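You operate a simulated robot arm through the tools that you are given. There is no shell and no other tool. Be economical: measure what you need, move in short steps, check, and stop when the job is done.

You are at the controls of a simulated robot arm. One attempt, no reset.

TASK
Oil the tops of the clamped bar and of the rail, then free the bar.
Fine: one pump stroke on the grey sponge; sponge back in its tray; disc to FREE.

It is judged by the outcome, as a careful person would: the job done as asked, and still so three seconds after it is handed in. It fails if anything else is knocked over, pushed out of place, dropped, spilled or broken.

THE ROBOT
A 7-joint arm with a two-finger parallel gripper, fixed in place. Base frame: the origin is at the foot of the arm, x ahead of it, y to its left, z up; the work surface is at about z = 0.004. Lengths are in m, angles in rad, forces in N, time in s.
With the tool pointing down near the work surface it reaches from about 0.24 to 0.62 m from the base axis. Its first joint turns from -1.152 to 1.152 rad. Payload 2.6 kg.
Tool frame: the origin (TCP) lies between the finger pads and is the grasp point; the fingertips stand 0.03 m ahead of it; z points along the fingers, y is the line along which they close. The gripper opens to 0.094 m. The fingers are 0.028 m wide and 0.01 m thick; the gripper's body (0.05 by 0.096 m) begins 0.055 m behind the TCP.
Orientation is that of the tool frame in the base frame, as a unit quaternion [w, x, y, z]. With the fingers straight down and closing along the base's y, the tool's x points along the base's -x, its y along +y and its z along -z.

THE INTERFACE
- The arm moves only by the tool drive_tool. Its argument "moves" is a list of rows, each a list of 7 numbers: the shift along the tool's x, y, z in m, then the turn, a rotation vector about the tool's x, y, z in rad, then the opening in per cent of the stroke, from 0 (shut) to 100 (fully open). In form: [[dx, dy, dz, wx, wy, wz, claw], ...]. A call has 1 to 8 rows; each row is the pose to reach, as a shift and turn from the pose commanded when the call began, along the tool's axes at that moment. Rows are played at 5 a second. More than 0.05 m and 0.15 rad between two rows, or a gripper value outside its range, and nothing of the call is played. A pose out of reach is approached as far as the arm can. The call stops where the force on the tool passes 40 N (or 10 N more than at its start, if that is more) or the arm is blocked; 0.2 s more then pass. The fingers move at their own pace (about 0.072 m/s each) and stop on an object; they squeeze with about 28 N. The grip force told is the motor's: it shows also when the fingers shut on nothing. Time passes only in rows, and 0.2 s behind the last, so rows that repeat a pose let the fingers close. The reply holds the time, the measured pose of the TCP, the force on the tool along the base axes, the opening and the grip force, in the units named above and with some noise.
- Cameras (640 x 400 px; columns grow to the right, rows downward): "scene" is fixed at [0.0473, 0.4479, 0.5605]; the picture's right is [-0.60, -0.80, 0.00], its down [-0.48, 0.37, -0.80] and it looks along [0.63, -0.48, -0.61] (base axes); focal length 350 px, centre (320, 200). "wrist" rides on the gripper at [-0.037, 0, -0.058] in the tool frame; the picture's right is [0.00, -1.00, 0.00], its down [0.97, 0.00, -0.24] and it looks along [0.24, 0.00, 0.97] (tool axes); focal length 218 px, centre (320, 200). There is no depth. A picture from a camera that has moved, and an enlarged one, comes with that camera's place and axes in the base frame and with its lens.
- grab_frame(camera): a new picture of that camera. No time passes.
- close_up(camera, box): a new picture of the part [left, top, right, bottom] of that camera's present view, enlarged. No time passes.
- sign_off(): hands the job in; it is judged then, once.

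Work in short steps. Places have to be worked out from the pictures, the camera data and where the tool is seen: move nearer, look again, correct. Check each grasp and each placing, and mend what went wrong. You have 120 turns and 68 pictures in all, those below and enlarged ones among them. Open the gripper and draw the arm clear of the work before you hand the job in, unless the task says otherwise; then end with one line.

The tools are called after ">>>" as name(argument=value, ...) on one line, values as JSON. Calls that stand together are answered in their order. drive_tool: Moves the arm, as the interface text tells. Its arguments: {"type":"object","properties":{"moves":{"type":"array","items":{"type":"array","items":{"type":"number"}}}},"required":["moves"]} The other tools are called the same way: grab_frame (camera) takes a picture; close_up (camera, box) takes an enlarged picture of a part of a camera's view; sign_off () hands the job in.

At the start:

```text
time: 0.0
eef_pos: [0.3583, 0.2036, 0.3434]
ee_rot: [0.0, 0.0, 1.0, 0.0]
wrist_force: [-0.6, 0.6, 0.2]
gripper_width: 0.0942
grasp_force: 0.1
```

scene: 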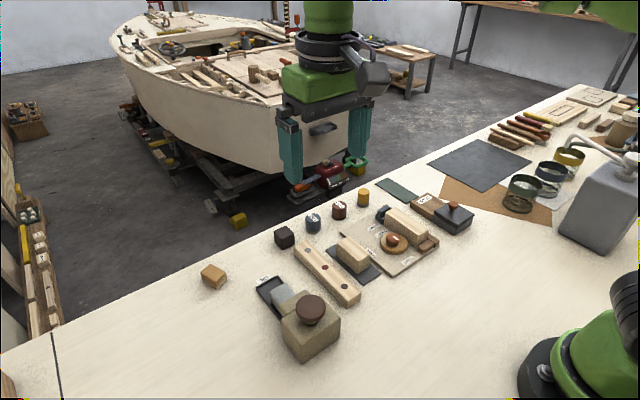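
wrist: 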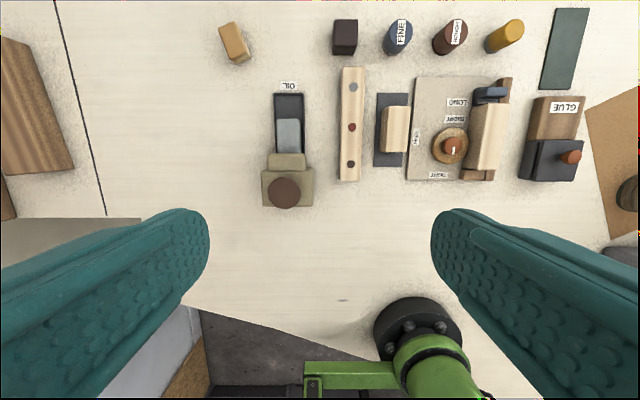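

I'll look at the work area enlarged in both cameras to read the labels.

>>> close_up(camera="wrist", box=[220, 70, 400, 220])

>>> close_up(camera="wrist", box=[380, 60, 600, 200])

>>> close_up(camera="scene", box=[240, 170, 480, 370])

```text
2.67 times, centred on (310, 145) of wrist
camera zoom: at [0.3952, 0.2026, 0.4001], right [0.0, -1.0, 0.0], down [-0.97, 0.0, 0.24], along [-0.24, 0.0, -0.97], focal length 582 px, centre (347, 347)
```

zoom: 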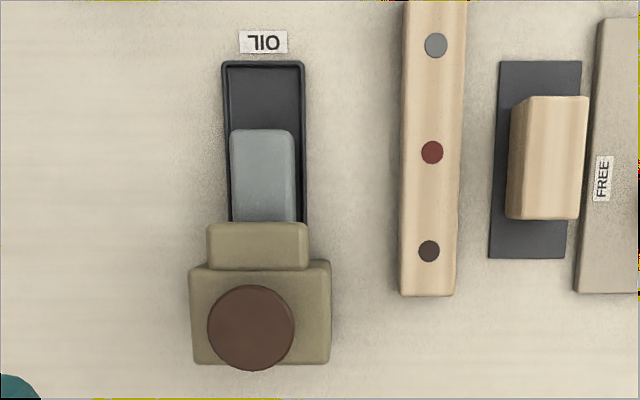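

```text
2.86 times, centred on (490, 130) of wrist
camera zoom: at [0.3952, 0.2026, 0.4001], right [0.0, -1.0, 0.0], down [-0.97, 0.0, 0.24], along [-0.24, 0.0, -0.97], focal length 624 px, centre (-166, 400)
```

zoom: 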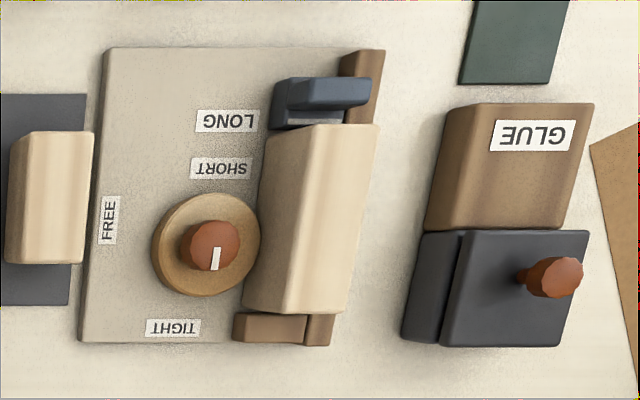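

```text
2.00 times, centred on (360, 270) of scene
camera zoom: at [0.0473, 0.4479, 0.5605], right [-0.6, -0.8, 0.0], down [-0.48, 0.37, -0.8], along [0.63, -0.48, -0.61], focal length 701 px, centre (240, 60)
```

zoom: 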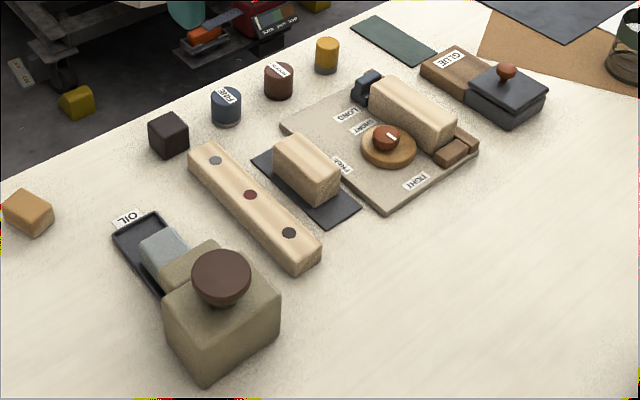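

The pump knob top triangulates to about (0.328, 0.255, 0.085), with the sponge partly under the spout and the disc's pointer at TIGHT. I'll zoom the scene camera on the sponge, the rail and the fixture to get heights.

>>> close_up(camera="scene", box=[250, 262, 362, 332])

>>> close_up(camera="scene", box=[360, 190, 488, 270])

```text
5.71 times, centred on (306, 297) of scene
camera zoom: at [0.0473, 0.4479, 0.5605], right [-0.6, -0.8, 0.0], down [-0.48, 0.37, -0.8], along [0.63, -0.48, -0.61], focal length 2003 px, centre (400, -354)
```

zoom: 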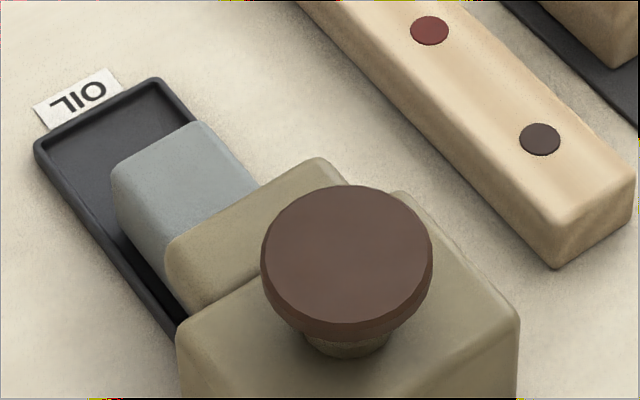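

```text
5.00 times, centred on (424, 230) of scene
camera zoom: at [0.0473, 0.4479, 0.5605], right [-0.6, -0.8, 0.0], down [-0.48, 0.37, -0.8], along [0.63, -0.48, -0.61], focal length 1752 px, centre (-200, 50)
```

zoom: 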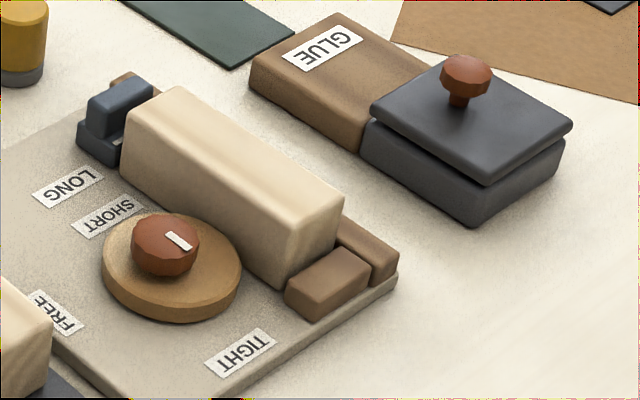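

The tray lip is low and the sponge stands tall in it, so it can be gripped by its exposed end. First I shut the gripper and move over the pump knob, stopping well above to check alignment.

>>> drive_tool(moves=[[0.008, 0.013, 0.04, 0, 0, 0, 0], [0.015, 0.026, 0.08, 0, 0, 0, 0], [0.023, 0.039, 0.12, 0, 0, 0, 0], [0.03, 0.051, 0.16, 0, 0, 0, 0], [0.03, 0.051, 0.16, 0, 0, 0, 0], [0.03, 0.051, 0.16, 0, 0, 0, 0]])

>>> grab_frame(camera="wrist")

>>> grab_frame(camera="scene")

```text
time: 1.4
eef_pos: [0.3289, 0.2534, 0.1843]
ee_rot: [0.0, 0.001, 1.0, 0.0]
wrist_force: [0.4, 0.2, -0.1]
gripper_width: 0.0
grasp_force: 28.7
```

```text
60 pictures are left
camera wrist: at [0.3657, 0.2534, 0.2408], right [0.0, -1.0, 0.0], down [-0.97, 0.0, 0.24], along [-0.24, 0.0, -0.97], focal length 218 px, centre (320, 200)
```

wrist: 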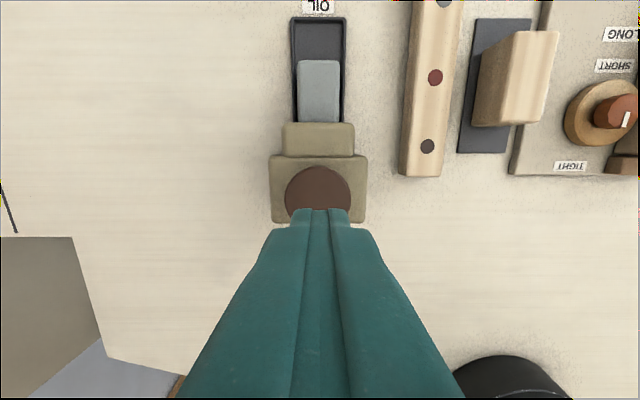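

```text
59 pictures are left
```

scene: 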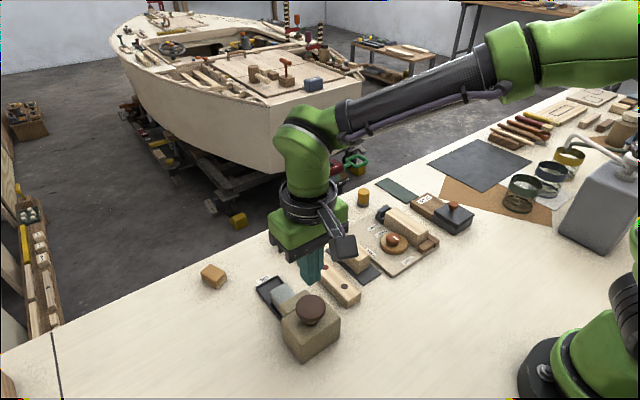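

The knob sits dead under the fingertips. I'll descend to just above it.

>>> drive_tool(moves=[[0.001, 0.001, 0.035, 0, 0, 0, 0], [0.001, 0.001, 0.06, 0, 0, 0, 0], [0.001, 0.001, 0.064, 0, 0, 0, 0]])

```text
time: 2.2
eef_pos: [0.3267, 0.2542, 0.12]
ee_rot: [0.0, 0.0, 1.0, -0.001]
wrist_force: [-1.0, 1.3, 1.2]
gripper_width: 0.0001
grasp_force: 27.9
```

Now the single press, in small increments down until the knob bottoms out, without lifting between.

>>> drive_tool(moves=[[0, 0, 0.004, 0, 0, 0, 0], [0, 0, 0.008, 0, 0, 0, 0], [0, 0, 0.011, 0, 0, 0, 0], [0, 0, 0.014, 0, 0, 0, 0], [0, 0, 0.016, 0, 0, 0, 0]])

>>> close_up(camera="scene", box=[250, 250, 362, 362])

```text
time: 3.4
eef_pos: [0.3283, 0.2557, 0.1089]
ee_rot: [0.002, 0.003, 1.0, 0.002]
wrist_force: [-5.8, -5.1, 21.3]
gripper_width: 0.0003
grasp_force: 28.4
stopped in row 5: the force on the tool passed its limit (the readings are from after the stop); the commanded pose is now the measured one
```

```text
3.57 times, centred on (306, 306) of scene
camera zoom: at [0.0472, 0.4478, 0.5606], right [-0.6, -0.8, 0.0], down [-0.48, 0.37, -0.8], along [0.63, -0.48, -0.61], focal length 1252 px, centre (370, -179)
```

zoom: 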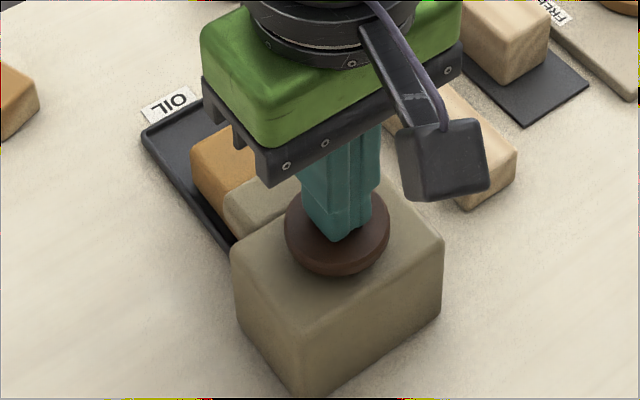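

The knob bottomed and the sponge turned amber, so it is oiled with one stroke. I'll raise straight up.

>>> drive_tool(moves=[[0, 0, -0.02, 0, 0, 0, 0], [0, 0, -0.05, 0, 0, 0, 0], [0, 0, -0.08, 0, 0, 0, 0], [-0.04, 0, -0.09, 0, 0, 0, 100], [-0.07, 0, -0.09, 0, 0, 0, 100], [-0.07, 0, -0.09, 0, 0, 0, 100], [-0.07, 0, -0.09, 0, 0, 0, 100]])

>>> grab_frame(camera="wrist")

>>> close_up(camera="scene", box=[250, 250, 362, 362])

```text
time: 5.0
eef_pos: [0.3979, 0.2526, 0.1991]
ee_rot: [0.001, 0.002, 1.0, 0.002]
wrist_force: [-0.2, -0.3, 0.7]
gripper_width: 0.0943
grasp_force: 0.0
```

```text
57 pictures are left
camera wrist: at [0.4352, 0.2517, 0.2552], right [0.0, -1.0, 0.0], down [-0.97, 0.0, 0.24], along [-0.24, 0.0, -0.97], focal length 218 px, centre (320, 200)
```

wrist: 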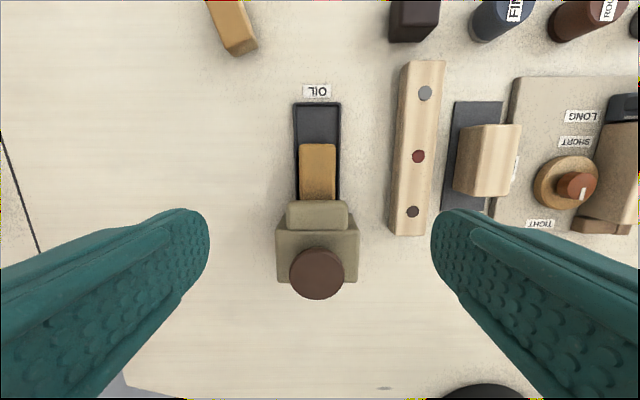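

```text
3.57 times, centred on (306, 306) of scene
camera zoom: at [0.0473, 0.4479, 0.5605], right [-0.6, -0.8, 0.0], down [-0.48, 0.37, -0.8], along [0.63, -0.48, -0.61], focal length 1252 px, centre (370, -179)
```

zoom: 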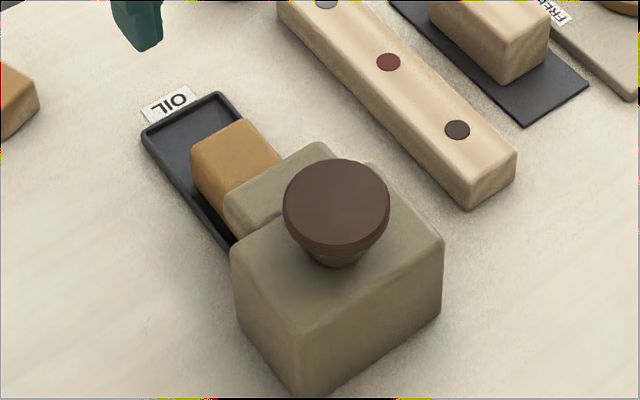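

The knob sprang back and the sponge reads about 0.039 wide, top about 0.03, centred at y=0.2535, with its exposed end reaching x=0.436. I'll move above it and come down with open fingers, stopping with the tips near sponge-top height.

>>> drive_tool(moves=[[-0.017, 0.001, 0.03, 0, 0, 0, 100], [-0.017, 0.001, 0.07, 0, 0, 0, 100], [-0.017, 0.001, 0.11, 0, 0, 0, 100], [-0.017, 0.001, 0.135, 0, 0, 0, 100], [-0.017, 0.001, 0.135, 0, 0, 0, 100]])

>>> grab_frame(camera="wrist")

>>> close_up(camera="scene", box=[240, 232, 362, 332])

```text
time: 6.2
eef_pos: [0.4159, 0.256, 0.0624]
ee_rot: [0.001, 0.002, 1.0, 0.001]
wrist_force: [0.1, 0.0, 0.4]
gripper_width: 0.0941
grasp_force: 0.1
```

```text
55 pictures are left
camera wrist: at [0.4525, 0.255, 0.1185], right [0.0, -1.0, 0.0], down [-0.97, 0.0, 0.24], along [-0.24, 0.0, -0.97], focal length 218 px, centre (320, 200)
```

wrist: 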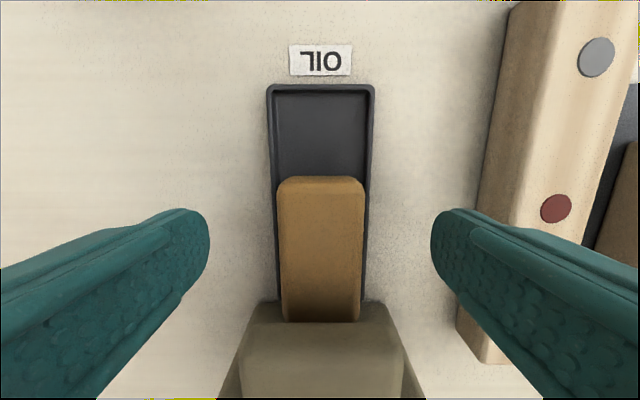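

```text
4.00 times, centred on (301, 282) of scene
camera zoom: at [0.0473, 0.4479, 0.5605], right [-0.6, -0.8, 0.0], down [-0.48, 0.37, -0.8], along [0.63, -0.48, -0.61], focal length 1402 px, centre (396, -128)
```

zoom: 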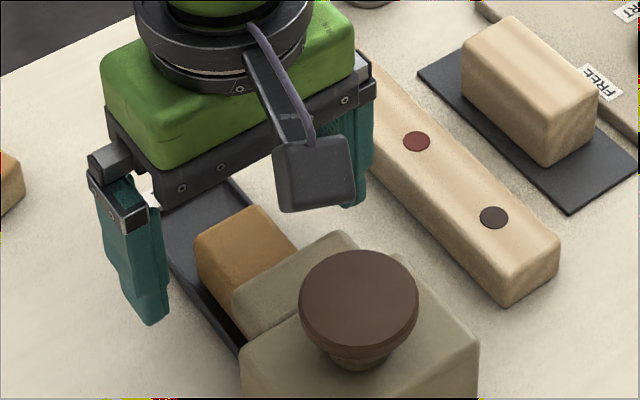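

The sponge is centred between the fingers (y≈0.255). I lower the tips to just above the tray lip and close on it.

>>> drive_tool(moves=[[-0.002, -0.001, 0.008, 0, 0, 0, 100], [-0.002, -0.001, 0.0155, 0, 0, 0, 100], [-0.002, -0.001, 0.0155, 0, 0, 0, 60], [-0.002, -0.001, 0.0155, 0, 0, 0, 30], [-0.002, -0.001, 0.0155, 0, 0, 0, 25], [-0.002, -0.001, 0.0155, 0, 0, 0, 25]])

>>> grab_frame(camera="wrist")

>>> close_up(camera="scene", box=[240, 232, 362, 332])

```text
time: 7.6
eef_pos: [0.4162, 0.2543, 0.0465]
ee_rot: [0.001, 0.002, 1.0, 0.001]
wrist_force: [0.6, 0.0, 0.2]
gripper_width: 0.0367
grasp_force: 27.9
```

```text
53 pictures are left
camera wrist: at [0.4532, 0.2537, 0.1031], right [0.0, -1.0, 0.0], down [-0.97, 0.0, 0.24], along [-0.24, 0.0, -0.97], focal length 218 px, centre (320, 200)
```

wrist: 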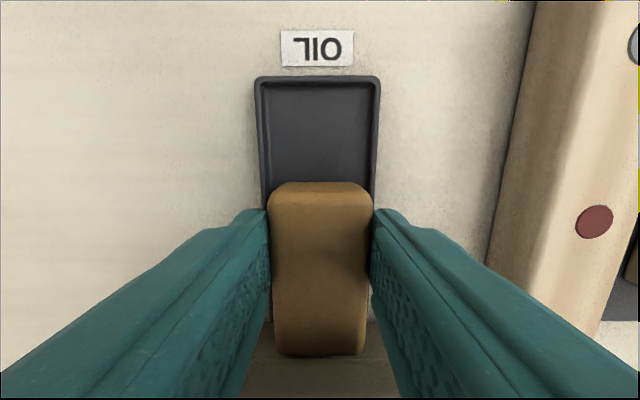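

```text
4.00 times, centred on (301, 282) of scene
camera zoom: at [0.0473, 0.4479, 0.5605], right [-0.6, -0.8, 0.0], down [-0.48, 0.37, -0.8], along [0.63, -0.48, -0.61], focal length 1402 px, centre (396, -128)
```

zoom: 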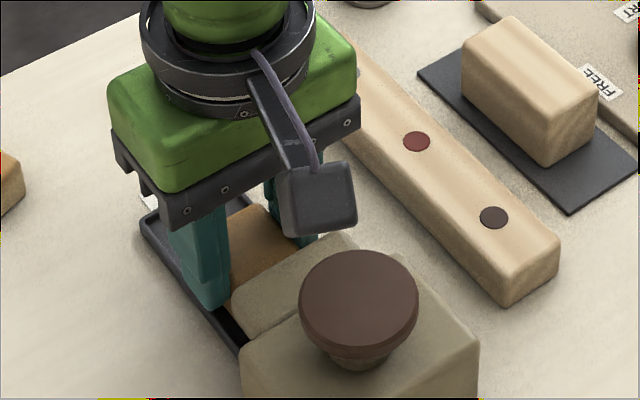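

The grip is firm (0.037 wide). I draw the sponge out from under the spout along +x with a tiny lift, then straight up.

>>> drive_tool(moves=[[0, 0, -0.002, 0, 0, 0, 20], [-0.012, 0, -0.003, 0, 0, 0, 20], [-0.025, 0, -0.003, 0, 0, 0, 20], [-0.034, 0, -0.004, 0, 0, 0, 20], [-0.034, 0, -0.03, 0, 0, 0, 20], [-0.034, 0, -0.07, 0, 0, 0, 20], [-0.034, 0, -0.1, 0, 0, 0, 20], [-0.034, 0, -0.1, 0, 0, 0, 20]])

>>> grab_frame(camera="wrist")

>>> close_up(camera="scene", box=[230, 180, 390, 340])

```text
time: 9.4
eef_pos: [0.4497, 0.2511, 0.1466]
ee_rot: [0.001, 0.001, 1.0, 0.001]
wrist_force: [0.9, 0.2, 0.0]
gripper_width: 0.0366
grasp_force: 28.0
```

```text
51 pictures are left
camera wrist: at [0.4864, 0.2511, 0.2028], right [0.0, -1.0, 0.0], down [-0.97, 0.0, 0.24], along [-0.24, 0.0, -0.97], focal length 218 px, centre (320, 200)
```

wrist: 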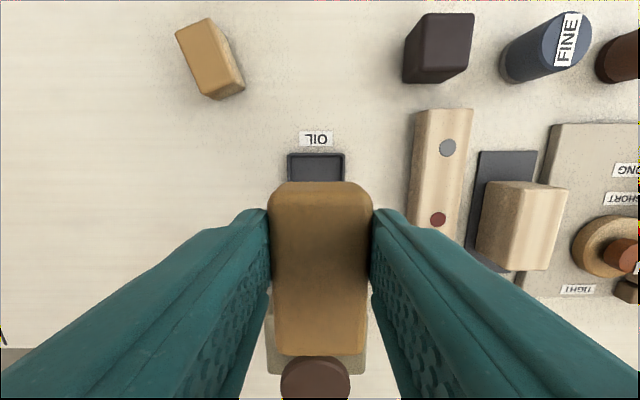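

```text
2.50 times, centred on (310, 260) of scene
camera zoom: at [0.0473, 0.4479, 0.5605], right [-0.6, -0.8, 0.0], down [-0.48, 0.37, -0.8], along [0.63, -0.48, -0.61], focal length 876 px, centre (345, 50)
```

zoom: 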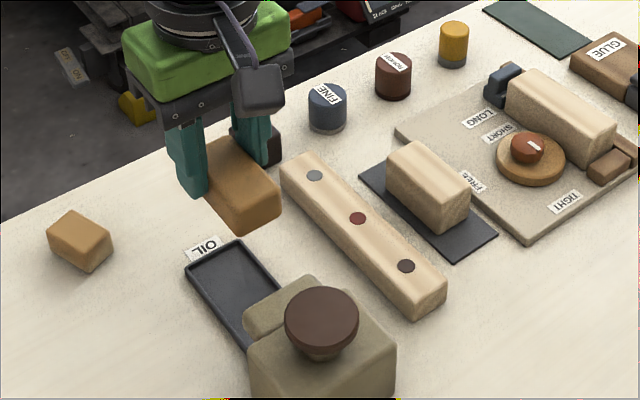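

The sponge is held level: it spans about TCP −0.048..+0.024 in x, and its bottom is about 0.04 below the TCP. The rail runs x≈0.337–0.512 at y≈0.151 with its top near 0.028; I move above its far part.

>>> drive_tool(moves=[[-0.01, -0.035, 0, 0, 0, 0, 20], [-0.02, -0.07, 0, 0, 0, 0, 20], [-0.03, -0.1, 0, 0, 0, 0, 20], [-0.034, -0.1, 0.04, 0, 0, 0, 20], [-0.034, -0.1, 0.06, 0, 0, 0, 20], [-0.034, -0.1, 0.06, 0, 0, 0, 20]])

>>> grab_frame(camera="wrist")

>>> close_up(camera="scene", box=[250, 180, 410, 320])

```text
time: 10.8
eef_pos: [0.4851, 0.1515, 0.0849]
ee_rot: [0.002, 0.001, 1.0, 0.001]
wrist_force: [0.6, 0.0, -1.5]
gripper_width: 0.0368
grasp_force: 27.6
```

```text
49 pictures are left
camera wrist: at [0.5227, 0.1509, 0.1421], right [0.0, -1.0, 0.0], down [-0.97, 0.0, 0.24], along [-0.24, 0.0, -0.97], focal length 218 px, centre (320, 200)
```

wrist: 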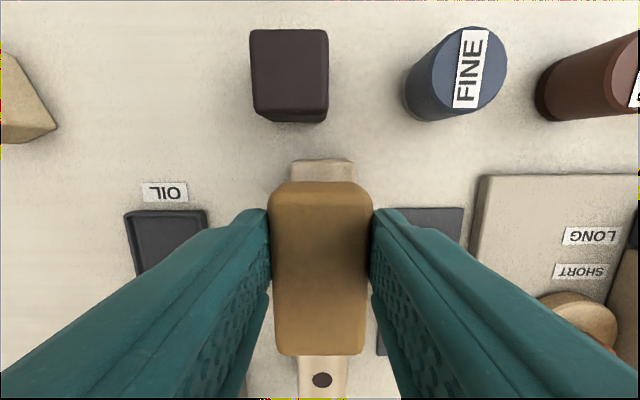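

```text
2.86 times, centred on (330, 250) of scene
camera zoom: at [0.0473, 0.4479, 0.5605], right [-0.6, -0.8, 0.0], down [-0.48, 0.37, -0.8], along [0.63, -0.48, -0.61], focal length 1001 px, centre (291, 57)
```

zoom: 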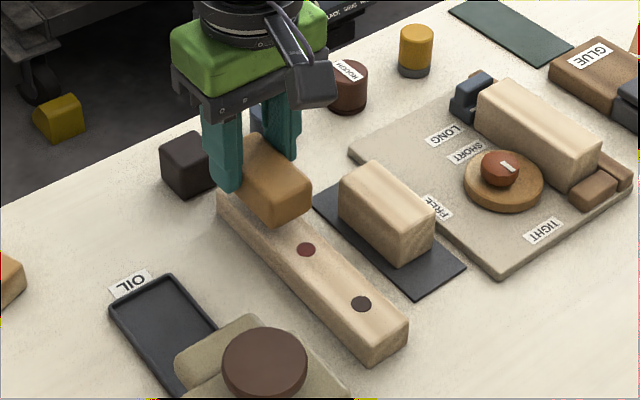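

Sponge is centred over the rail (far end at x≈0.515). I descend slowly to find contact.

>>> drive_tool(moves=[[0, -0.001, 0.006, 0, 0, 0, 20], [0, -0.001, 0.011, 0, 0, 0, 20], [0, -0.001, 0.014, 0, 0, 0, 20], [0, -0.001, 0.014, 0, 0, 0, 20]])

```text
time: 11.8
eef_pos: [0.486, 0.1509, 0.0718]
ee_rot: [0.001, 0.001, 1.0, 0.001]
wrist_force: [0.7, 0.4, -0.5]
gripper_width: 0.0368
grasp_force: 28.0
```

>>> drive_tool(moves=[[0, 0, 0.002, 0, 0, 0, 20], [0, 0, 0.003, 0, 0, 0, 20], [0, 0, 0.004, 0, 0, 0, 20], [0, 0, 0.004, 0, 0, 0, 20]])

```text
time: 12.8
eef_pos: [0.4851, 0.1531, 0.0684]
ee_rot: [0.001, 0.001, 1.0, 0.001]
wrist_force: [-0.3, -0.8, 1.3]
gripper_width: 0.0371
grasp_force: 28.1
```

Force is only 1.3 N, maybe first touch; I go down a little more.

>>> drive_tool(moves=[[0, 0, 0.001, 0, 0, 0, 20], [0, 0, 0.002, 0, 0, 0, 20], [0, 0, 0.003, 0, 0, 0, 20], [0, 0, 0.003, 0, 0, 0, 20]])

>>> close_up(camera="scene", box=[280, 220, 380, 310])

```text
time: 13.8
eef_pos: [0.4851, 0.1527, 0.0672]
ee_rot: [0.003, 0.0, 1.0, 0.002]
wrist_force: [-3.9, -0.4, 24.4]
gripper_width: 0.0368
grasp_force: 28.3
```

```text
4.44 times, centred on (330, 265) of scene
camera zoom: at [0.0471, 0.4479, 0.5606], right [-0.6, -0.8, 0.0], down [-0.48, 0.37, -0.8], along [0.63, -0.48, -0.6], focal length 1558 px, centre (276, -89)
```

zoom: 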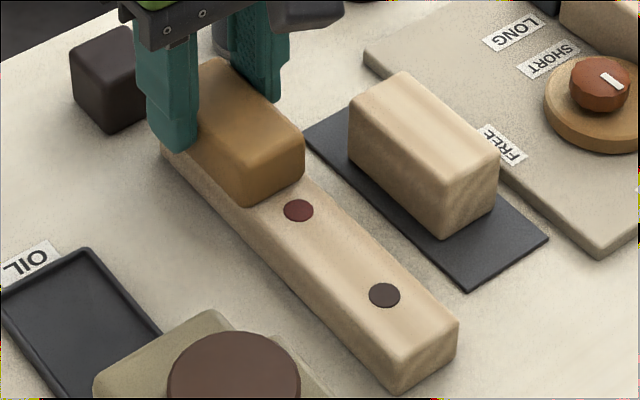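

Firm contact at TCP z≈0.068 (24 N, more than needed). I ease off to a light press and wipe first to the far end, then a short way back, watching that the rail stays put.

>>> drive_tool(moves=[[0, -0.001, -0.0014, 0, 0, 0, 20], [-0.005, -0.001, -0.0014, 0, 0, 0, 20], [-0.01, -0.001, -0.0014, 0, 0, 0, 20], [-0.01, -0.001, -0.0014, 0, 0, 0, 20], [0, -0.001, -0.0014, 0, 0, 0, 20], [0.012, -0.001, -0.0014, 0, 0, 0, 20], [0.024, -0.001, -0.0014, 0, 0, 0, 20]])

>>> close_up(camera="scene", box=[280, 220, 380, 310])

```text
time: 15.4
eef_pos: [0.462, 0.1518, 0.0671]
ee_rot: [0.002, 0.001, 1.0, 0.0]
wrist_force: [4.7, 0.0, 9.5]
gripper_width: 0.0365
grasp_force: 27.5
```

```text
4.44 times, centred on (330, 265) of scene
camera zoom: at [0.0472, 0.4479, 0.5606], right [-0.6, -0.8, 0.0], down [-0.48, 0.37, -0.8], along [0.63, -0.48, -0.6], focal length 1558 px, centre (276, -89)
```

zoom: 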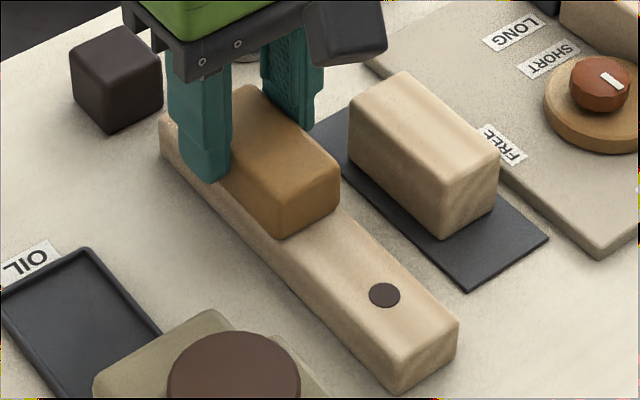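

The rail hasn't moved and contact is about 9 N. I continue the wipe to the near end.

>>> drive_tool(moves=[[0.012, 0, 0, 0, 0, 0, 20], [0.024, 0, 0, 0, 0, 0, 20], [0.036, 0, 0, 0, 0, 0, 20], [0.048, 0, 0, 0, 0, 0, 20], [0.06, 0, 0, 0, 0, 0, 20], [0.072, 0, 0, 0, 0, 0, 20], [0.083, 0, 0, 0, 0, 0, 20], [0.083, 0, 0, 0, 0, 0, 20]])

>>> close_up(camera="scene", box=[280, 220, 380, 310])

```text
time: 17.2
eef_pos: [0.3789, 0.1529, 0.0673]
ee_rot: [0.003, 0.002, 1.0, 0.001]
wrist_force: [7.9, -0.5, 18.7]
gripper_width: 0.0371
grasp_force: 28.4
```

```text
4.44 times, centred on (330, 265) of scene
camera zoom: at [0.0472, 0.4479, 0.5606], right [-0.6, -0.8, 0.0], down [-0.48, 0.37, -0.8], along [0.63, -0.48, -0.6], focal length 1558 px, centre (276, -89)
```

zoom: 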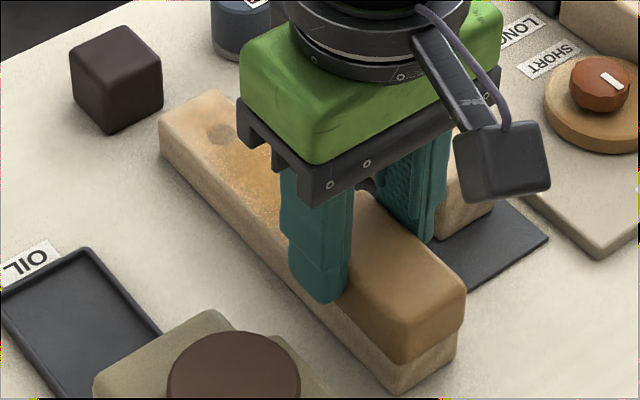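

An amber film shows on the wiped part. I lift off to judge the coverage.

>>> drive_tool(moves=[[0, 0, -0.02, 0, 0, 0, 20], [0, 0, -0.05, 0, 0, 0, 20], [0, 0.03, -0.09, 0, 0, 0, 20], [0, 0.07, -0.1, 0, 0, 0, 20], [0, 0.07, -0.1, 0, 0, 0, 20]])

>>> close_up(camera="scene", box=[280, 220, 380, 310])

>>> grab_frame(camera="wrist")

```text
time: 18.4
eef_pos: [0.3737, 0.2225, 0.1678]
ee_rot: [0.001, 0.002, 1.0, 0.0]
wrist_force: [0.5, 0.1, -0.5]
gripper_width: 0.0369
grasp_force: 27.9
```

```text
4.44 times, centred on (330, 265) of scene
camera zoom: at [0.0473, 0.4479, 0.5605], right [-0.6, -0.8, 0.0], down [-0.48, 0.37, -0.8], along [0.63, -0.48, -0.61], focal length 1558 px, centre (276, -89)
```

zoom: 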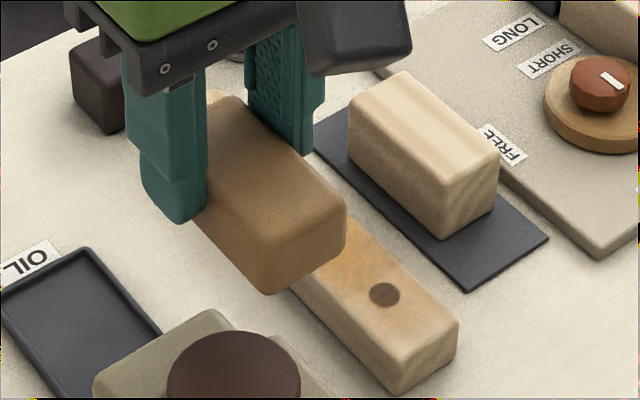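

```text
43 pictures are left
camera wrist: at [0.4113, 0.2228, 0.2245], right [0.0, -1.0, 0.0], down [-0.97, 0.0, 0.24], along [-0.24, 0.0, -0.97], focal length 218 px, centre (320, 200)
```

wrist: 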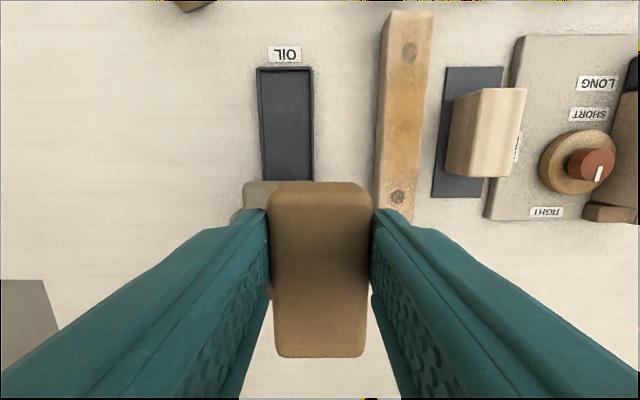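

>>> close_up(camera="wrist", box=[340, 0, 480, 230])

```text
1.74 times, centred on (410, 115) of wrist
camera zoom: at [0.4113, 0.2228, 0.2245], right [0.0, -1.0, 0.0], down [-0.97, 0.0, 0.24], along [-0.24, 0.0, -0.97], focal length 380 px, centre (164, 348)
```

zoom: 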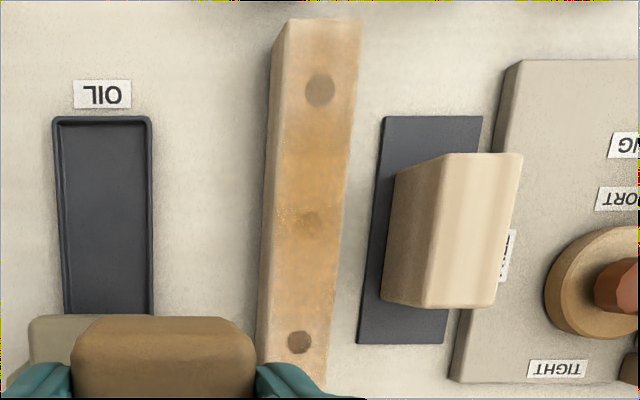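

The rail is coated along its whole length, thickest mid-way; I may touch up the ends afterwards. Next I carry the sponge high over to the fixture for a close look at the bar.

>>> drive_tool(moves=[[0, -0.045, -0.02, 0, 0, 0, 20], [-0.005, -0.09, -0.03, 0, 0, 0, 20], [-0.01, -0.135, -0.03, 0, 0, 0, 20], [-0.015, -0.18, -0.03, 0, 0, 0, 20], [-0.015, -0.225, -0.03, 0, 0, 0, 20], [-0.015, -0.26, -0.03, 0, 0, 0, 20], [-0.015, -0.265, -0.03, 0, 0, 0, 20]])

>>> grab_frame(camera="wrist")

>>> close_up(camera="scene", box=[340, 180, 480, 280])

```text
time: 20.0
eef_pos: [0.3919, -0.0447, 0.1968]
ee_rot: [0.0, 0.002, 1.0, 0.0]
wrist_force: [0.7, -0.3, 0.3]
gripper_width: 0.0368
grasp_force: 28.2
```

```text
41 pictures are left
camera wrist: at [0.4286, -0.0443, 0.2524], right [0.0, -1.0, 0.0], down [-0.97, 0.0, 0.24], along [-0.24, 0.0, -0.97], focal length 218 px, centre (320, 200)
```

wrist: 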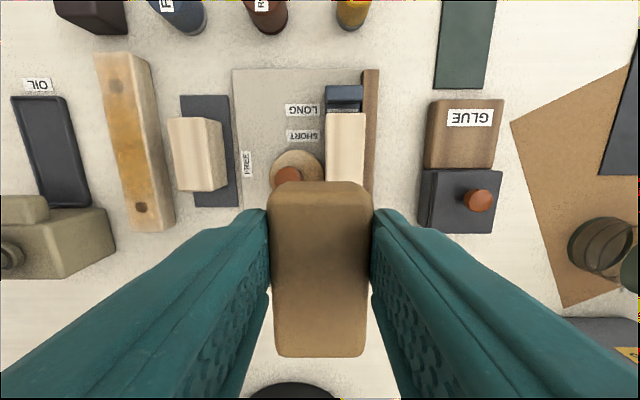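

```text
4.00 times, centred on (410, 230) of scene
camera zoom: at [0.0473, 0.4479, 0.5605], right [-0.6, -0.8, 0.0], down [-0.48, 0.37, -0.8], along [0.63, -0.48, -0.61], focal length 1402 px, centre (-40, 80)
```

zoom: 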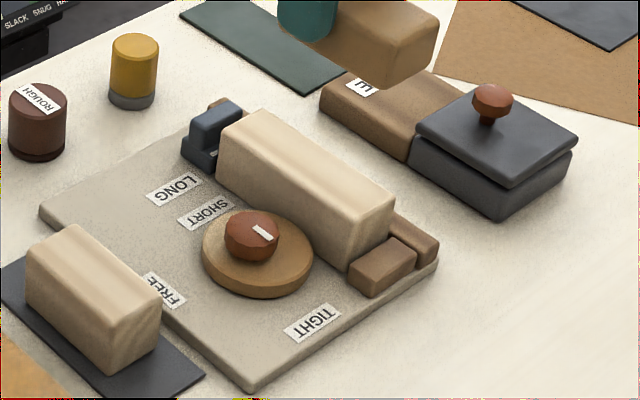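

The bar reads x≈0.359–0.458, y≈−0.085..−0.050 (centre −0.067), top z≈0.046; the blue stop, end stop and fence look lower. I move above the bar and come down to about 1 cm clear.

>>> drive_tool(moves=[[-0.02, -0.012, 0.02, 0, 0, 0, 20], [-0.038, -0.022, 0.05, 0, 0, 0, 20], [-0.038, -0.022, 0.085, 0, 0, 0, 20], [-0.038, -0.022, 0.095, 0, 0, 0, 20], [-0.038, -0.022, 0.095, 0, 0, 0, 20]])

>>> grab_frame(camera="wrist")

>>> close_up(camera="scene", box=[350, 170, 480, 270])

```text
time: 21.2
eef_pos: [0.4305, -0.0672, 0.0992]
ee_rot: [0.002, 0.002, 1.0, 0.001]
wrist_force: [-1.1, -0.1, 0.9]
gripper_width: 0.0369
grasp_force: 28.4
```

```text
39 pictures are left
camera wrist: at [0.4678, -0.067, 0.1563], right [0.0, -1.0, 0.0], down [-0.97, 0.0, 0.24], along [-0.24, 0.0, -0.97], focal length 218 px, centre (320, 200)
```

wrist: 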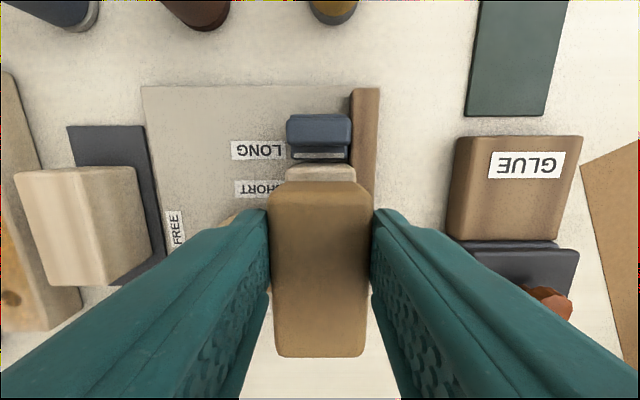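

```text
4.00 times, centred on (415, 220) of scene
camera zoom: at [0.0473, 0.4479, 0.5605], right [-0.6, -0.8, 0.0], down [-0.48, 0.37, -0.8], along [0.63, -0.48, -0.61], focal length 1402 px, centre (-60, 120)
```

zoom: 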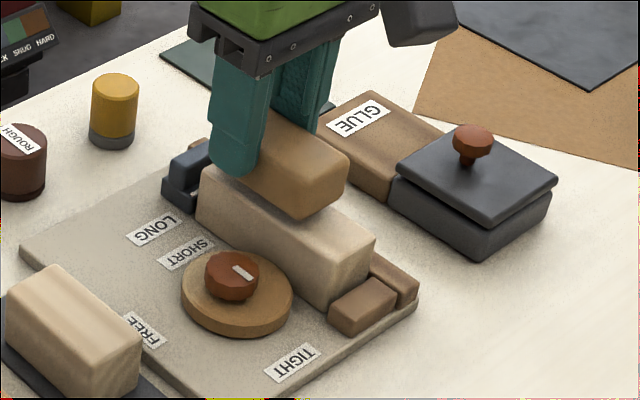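

Aligned: bar is centred at y≈−0.067, its far end at x≈0.460. I step down to contact.

>>> drive_tool(moves=[[0, 0, 0.004, 0, 0, 0, 20], [0, 0, 0.007, 0, 0, 0, 20], [0, 0, 0.009, 0, 0, 0, 20], [0, 0, 0.01, 0, 0, 0, 20], [0, 0, 0.01, 0, 0, 0, 20]])

```text
time: 22.4
eef_pos: [0.4309, -0.0639, 0.0913]
ee_rot: [0.002, 0.001, 1.0, 0.0]
wrist_force: [2.0, -1.0, 4.8]
gripper_width: 0.0369
grasp_force: 28.2
```

Light contact (about 5 N) at z≈0.091. I press a hair more and wipe slowly to the far end, then to the near end.

>>> drive_tool(moves=[[0, 0, 0.0006, 0, 0, 0, 20], [-0.005, 0, 0.0006, 0, 0, 0, 20], [-0.005, 0, 0.0006, 0, 0, 0, 20], [0.003, 0, 0.0006, 0, 0, 0, 20], [0.011, 0, 0.0006, 0, 0, 0, 20], [0.019, 0, 0.0006, 0, 0, 0, 20], [0.027, 0, 0.0006, 0, 0, 0, 20], [0.032, 0, 0.0006, 0, 0, 0, 20]])

>>> close_up(camera="scene", box=[350, 170, 480, 270])

```text
time: 24.2
eef_pos: [0.3985, -0.0643, 0.0904]
ee_rot: [0.001, 0.002, 1.0, 0.001]
wrist_force: [3.7, -1.2, 11.4]
gripper_width: 0.0368
grasp_force: 27.9
```

```text
4.00 times, centred on (415, 220) of scene
camera zoom: at [0.0472, 0.4479, 0.5605], right [-0.6, -0.8, 0.0], down [-0.48, 0.37, -0.8], along [0.63, -0.48, -0.6], focal length 1402 px, centre (-60, 120)
```

zoom: 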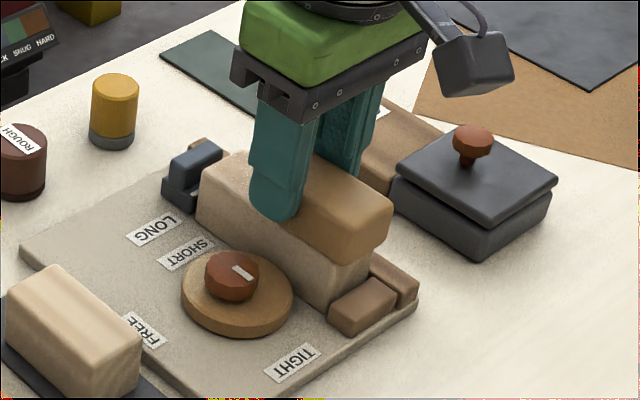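

Contact is holding at 11 N, but the readings put me about 3 mm left of the bar's centre. I make a return pass shifted 4 mm to the right to cover the full width.

>>> drive_tool(moves=[[0, -0.002, 0, 0, 0, 0, 20], [-0.008, -0.004, 0, 0, 0, 0, 20], [-0.016, -0.004, 0, 0, 0, 0, 20], [-0.024, -0.004, 0, 0, 0, 0, 20], [-0.032, -0.004, 0, 0, 0, 0, 20], [-0.037, -0.004, 0, 0, 0, 0, 20], [-0.037, -0.004, 0, 0, 0, 0, 20]])

>>> drive_tool(moves=[[0, 0, -0.02, 0, 0, 0, 20], [0, 0, -0.05, 0, 0, 0, 20], [0.02, 0, -0.09, 0, 0, 0, 20], [0.06, 0, -0.1, 0, 0, 0, 20], [0.08, 0.0, -0.1, 0, 0, 0, 20], [0.08, 0.0, -0.1, 0, 0, 0, 20]])

>>> grab_frame(camera="wrist")

>>> close_up(camera="scene", box=[280, 170, 480, 310])

```text
time: 25.8
eef_pos: [0.4354, -0.0697, 0.0919]
ee_rot: [0.001, 0.001, 1.0, 0.001]
wrist_force: [-2.6, -0.9, 7.4]
gripper_width: 0.0368
grasp_force: 28.0
```

```text
time: 27.2
eef_pos: [0.3556, -0.0691, 0.1902]
ee_rot: [0.001, 0.003, 1.0, 0.001]
wrist_force: [-0.4, -1.2, -0.2]
gripper_width: 0.0369
grasp_force: 28.0
```

```text
36 pictures are left
camera wrist: at [0.3926, -0.07, 0.2461], right [0.0, -1.0, 0.0], down [-0.97, 0.0, 0.24], along [-0.24, 0.0, -0.97], focal length 218 px, centre (320, 200)
```

wrist: 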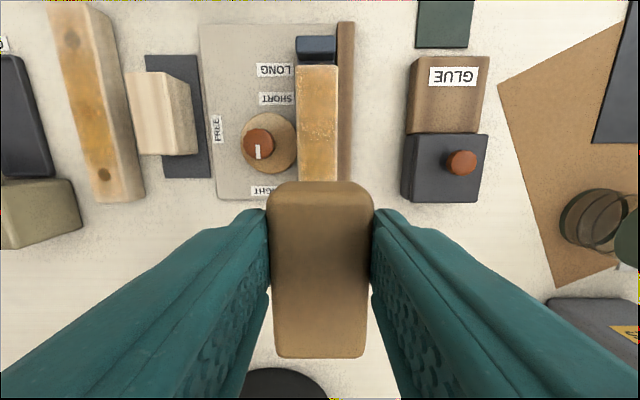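

```text
2.86 times, centred on (380, 240) of scene
camera zoom: at [0.0473, 0.4479, 0.5605], right [-0.6, -0.8, 0.0], down [-0.48, 0.37, -0.8], along [0.63, -0.48, -0.61], focal length 1001 px, centre (149, 86)
```

zoom: 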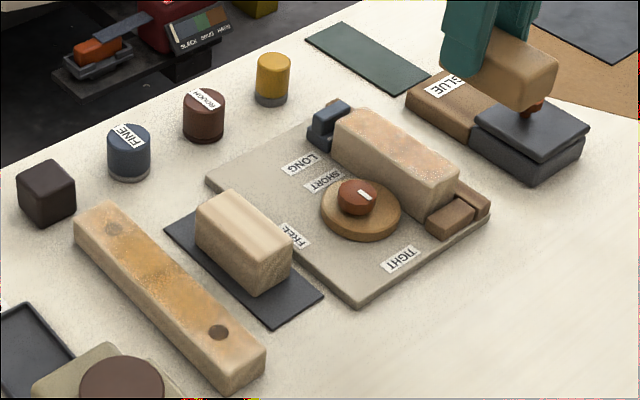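

>>> close_up(camera="wrist", box=[280, 20, 370, 190])

>>> close_up(camera="wrist", box=[30, 0, 160, 210])

```text
2.35 times, centred on (325, 105) of wrist
camera zoom: at [0.3926, -0.07, 0.2461], right [0.0, -1.0, 0.0], down [-0.97, 0.0, 0.24], along [-0.24, 0.0, -0.97], focal length 514 px, centre (308, 424)
```

zoom: 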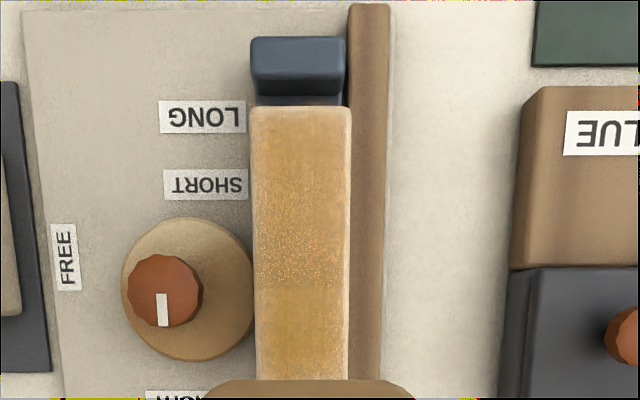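

```text
1.90 times, centred on (95, 105) of wrist
camera zoom: at [0.3926, -0.07, 0.2461], right [0.0, -1.0, 0.0], down [-0.97, 0.0, 0.24], along [-0.24, 0.0, -0.97], focal length 416 px, centre (749, 381)
```

zoom: 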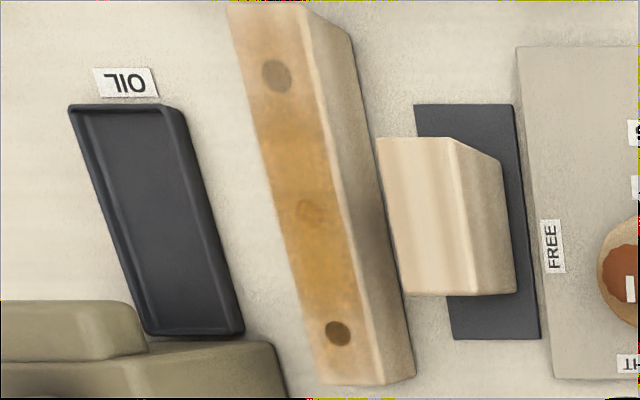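

The bar is fully coated; the rail's two end zones look thinner. I go back to the rail for a second pass concentrating on both ends.

>>> drive_tool(moves=[[-0.01, 0.045, 0, 0, 0, 0, 20], [-0.02, 0.09, 0, 0, 0, 0, 20], [-0.03, 0.135, 0, 0, 0, 0, 20], [-0.03, 0.18, 0, 0, 0, 0, 20], [-0.03, 0.22, 0.02, 0, 0, 0, 20], [-0.03, 0.22, 0.06, 0, 0, 0, 20], [-0.03, 0.22, 0.1, 0, 0, 0, 20], [-0.03, 0.22, 0.113, 0, 0, 0, 20]])

>>> grab_frame(camera="wrist")

```text
time: 29.0
eef_pos: [0.3855, 0.1518, 0.0766]
ee_rot: [0.0, 0.002, 1.0, 0.001]
wrist_force: [0.8, 1.2, -0.6]
gripper_width: 0.037
grasp_force: 28.2
```

```text
32 pictures are left
camera wrist: at [0.4226, 0.1518, 0.1333], right [0.0, -1.0, 0.0], down [-0.97, 0.0, 0.24], along [-0.24, 0.0, -0.97], focal length 218 px, centre (320, 200)
```

wrist: 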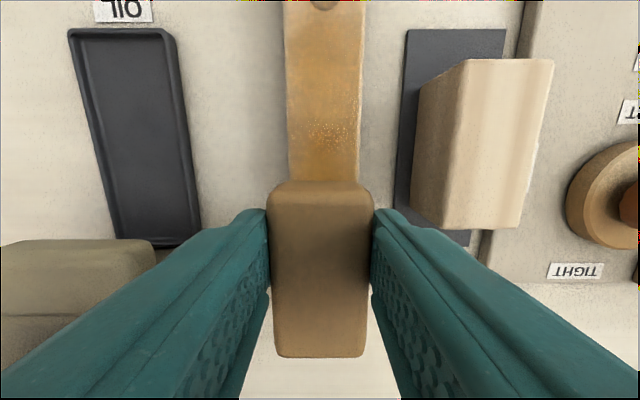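

Aligned over the near end. I lower to light contact.

>>> drive_tool(moves=[[0, 0, 0.005, 0, 0, 0, 20], [0, 0, 0.008, 0, 0, 0, 20], [0, 0, 0.0095, 0, 0, 0, 20], [0, 0, 0.0095, 0, 0, 0, 20]])

```text
time: 30.0
eef_pos: [0.385, 0.1531, 0.0694]
ee_rot: [0.001, 0.002, 1.0, 0.001]
wrist_force: [-0.3, -0.8, -0.2]
gripper_width: 0.0372
grasp_force: 28.1
```

No contact yet; down 2 mm more, then a small back-and-forth over the near end.

>>> drive_tool(moves=[[0, -0.001, 0.001, 0, 0, 0, 20], [0, -0.001, 0.0024, 0, 0, 0, 20], [0.006, -0.001, 0.0024, 0, 0, 0, 20], [0.012, -0.001, 0.0024, 0, 0, 0, 20], [0.004, -0.001, 0.0024, 0, 0, 0, 20], [-0.004, -0.001, 0.0024, 0, 0, 0, 20], [0.006, -0.001, 0.0024, 0, 0, 0, 20], [0.012, -0.001, 0.0024, 0, 0, 0, 20]])

```text
time: 31.8
eef_pos: [0.3735, 0.1517, 0.0673]
ee_rot: [0.002, 0.002, 1.0, 0.002]
wrist_force: [2.7, 0.3, 6.4]
gripper_width: 0.0366
grasp_force: 27.9
```

Contact about 6 N, as wanted. I now wipe toward the far end.

>>> drive_tool(moves=[[-0.015, 0, 0, 0, 0, 0, 20], [-0.03, 0, 0, 0, 0, 0, 20], [-0.045, 0, 0, 0, 0, 0, 20], [-0.06, 0, 0, 0, 0, 0, 20], [-0.075, 0, 0, 0, 0, 0, 20], [-0.09, 0, 0, 0, 0, 0, 20], [-0.105, 0, 0, 0, 0, 0, 20], [-0.118, 0, 0, 0, 0, 0, 20]])

>>> close_up(camera="scene", box=[280, 210, 380, 310])

```text
time: 33.6
eef_pos: [0.4916, 0.1513, 0.066]
ee_rot: [0.001, 0.002, 1.0, 0.0]
wrist_force: [-2.2, 0.5, 5.1]
gripper_width: 0.0369
grasp_force: 28.2
```

```text
4.00 times, centred on (330, 260) of scene
camera zoom: at [0.0472, 0.4479, 0.5606], right [-0.6, -0.8, 0.0], down [-0.48, 0.37, -0.8], along [0.63, -0.48, -0.61], focal length 1402 px, centre (280, -40)
```

zoom: 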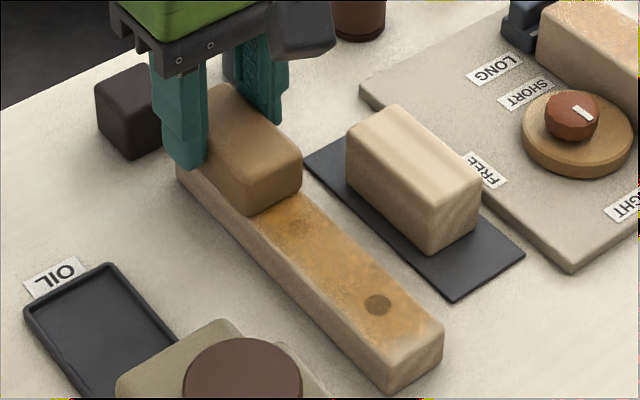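

The near half is richer now. I work the far end with small strokes, keeping clear of the black cube at x≈0.537.

>>> drive_tool(moves=[[-0.006, 0, 0.0003, 0, 0, 0, 20], [-0.012, 0, 0.0003, 0, 0, 0, 20], [-0.012, 0, 0.0003, 0, 0, 0, 20], [-0.003, 0, 0.0003, 0, 0, 0, 20], [0.008, 0, 0.0003, 0, 0, 0, 20], [-0.003, 0, 0.0003, 0, 0, 0, 20], [-0.012, 0, 0.0003, 0, 0, 0, 20], [-0.012, 0, 0.0003, 0, 0, 0, 20]])

>>> drive_tool(moves=[[0, 0, -0.02, 0, 0, 0, 20], [0, 0, -0.05, 0, 0, 0, 20], [0.03, 0.04, -0.08, 0, 0, 0, 20], [0.05, 0.08, -0.08, 0, 0, 0, 20], [0.06, 0.102, -0.08, 0, 0, 0, 20], [0.06, 0.102, -0.08, 0, 0, 0, 20]])

>>> grab_frame(camera="wrist")

>>> close_up(camera="scene", box=[240, 200, 400, 330])

```text
time: 35.4
eef_pos: [0.5054, 0.1508, 0.0651]
ee_rot: [0.002, 0.001, 1.0, 0.0]
wrist_force: [-0.8, 1.5, 4.1]
gripper_width: 0.0368
grasp_force: 28.2
```

```text
refused: row 3 steps farther than a row can; nothing moved
```

```text
30 pictures are left
camera wrist: at [0.5413, 0.1508, 0.1228], right [0.0, -1.0, 0.0], down [-0.97, 0.0, 0.24], along [-0.24, 0.0, -0.97], focal length 218 px, centre (320, 200)
```

wrist: 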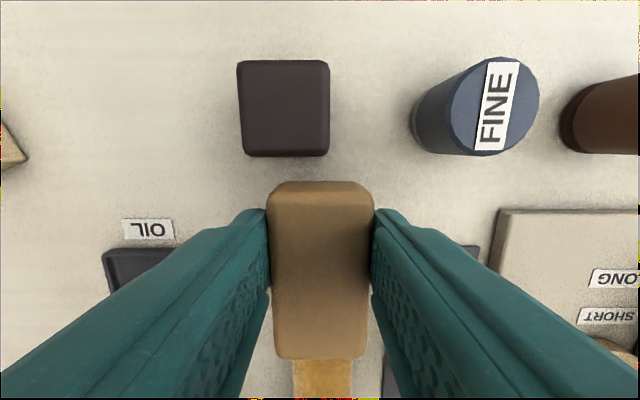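

```text
3.08 times, centred on (320, 265) of scene
camera zoom: at [0.0473, 0.4479, 0.5606], right [-0.6, -0.8, 0.0], down [-0.48, 0.37, -0.8], along [0.63, -0.48, -0.61], focal length 1078 px, centre (320, 0)
```

zoom: 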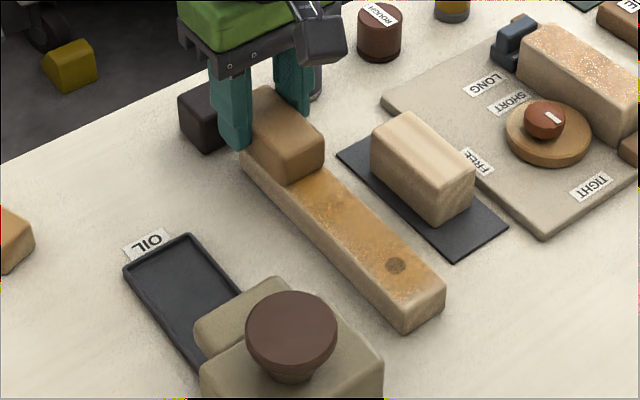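

The cube is untouched with a gap left. I lift with smaller steps and move toward the tray at a safe height.

>>> drive_tool(moves=[[0, 0, -0.02, 0, 0, 0, 20], [0, 0, -0.06, 0, 0, 0, 20], [0.015, 0.025, -0.08, 0, 0, 0, 20], [0.03, 0.055, -0.08, 0, 0, 0, 20], [0.045, 0.085, -0.08, 0, 0, 0, 20], [0.057, 0.104, -0.08, 0, 0, 0, 20], [0.057, 0.104, -0.08, 0, 0, 0, 20]])

>>> grab_frame(camera="wrist")

>>> close_up(camera="scene", box=[240, 200, 400, 330])

```text
time: 37.0
eef_pos: [0.4471, 0.2535, 0.1465]
ee_rot: [0.0, 0.001, 1.0, 0.001]
wrist_force: [0.3, -0.2, 0.0]
gripper_width: 0.0369
grasp_force: 28.6
```

```text
28 pictures are left
camera wrist: at [0.4845, 0.2542, 0.2034], right [0.0, -1.0, 0.0], down [-0.97, 0.0, 0.24], along [-0.24, 0.0, -0.97], focal length 218 px, centre (320, 200)
```

wrist: 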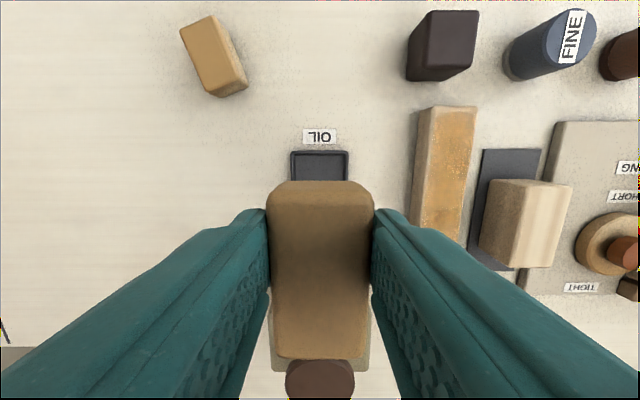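

```text
3.08 times, centred on (320, 265) of scene
camera zoom: at [0.0473, 0.4479, 0.5605], right [-0.6, -0.8, 0.0], down [-0.48, 0.37, -0.8], along [0.63, -0.48, -0.61], focal length 1078 px, centre (320, 0)
```

zoom: 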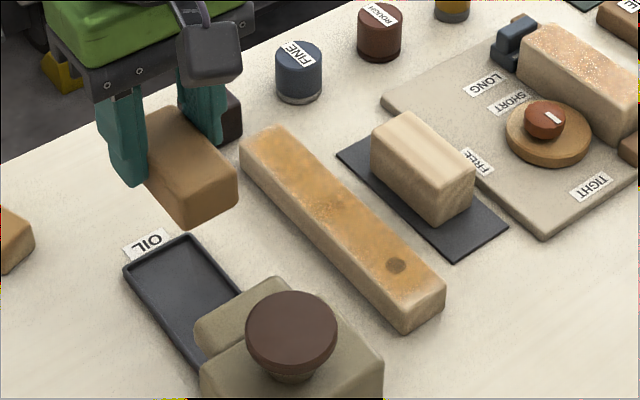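

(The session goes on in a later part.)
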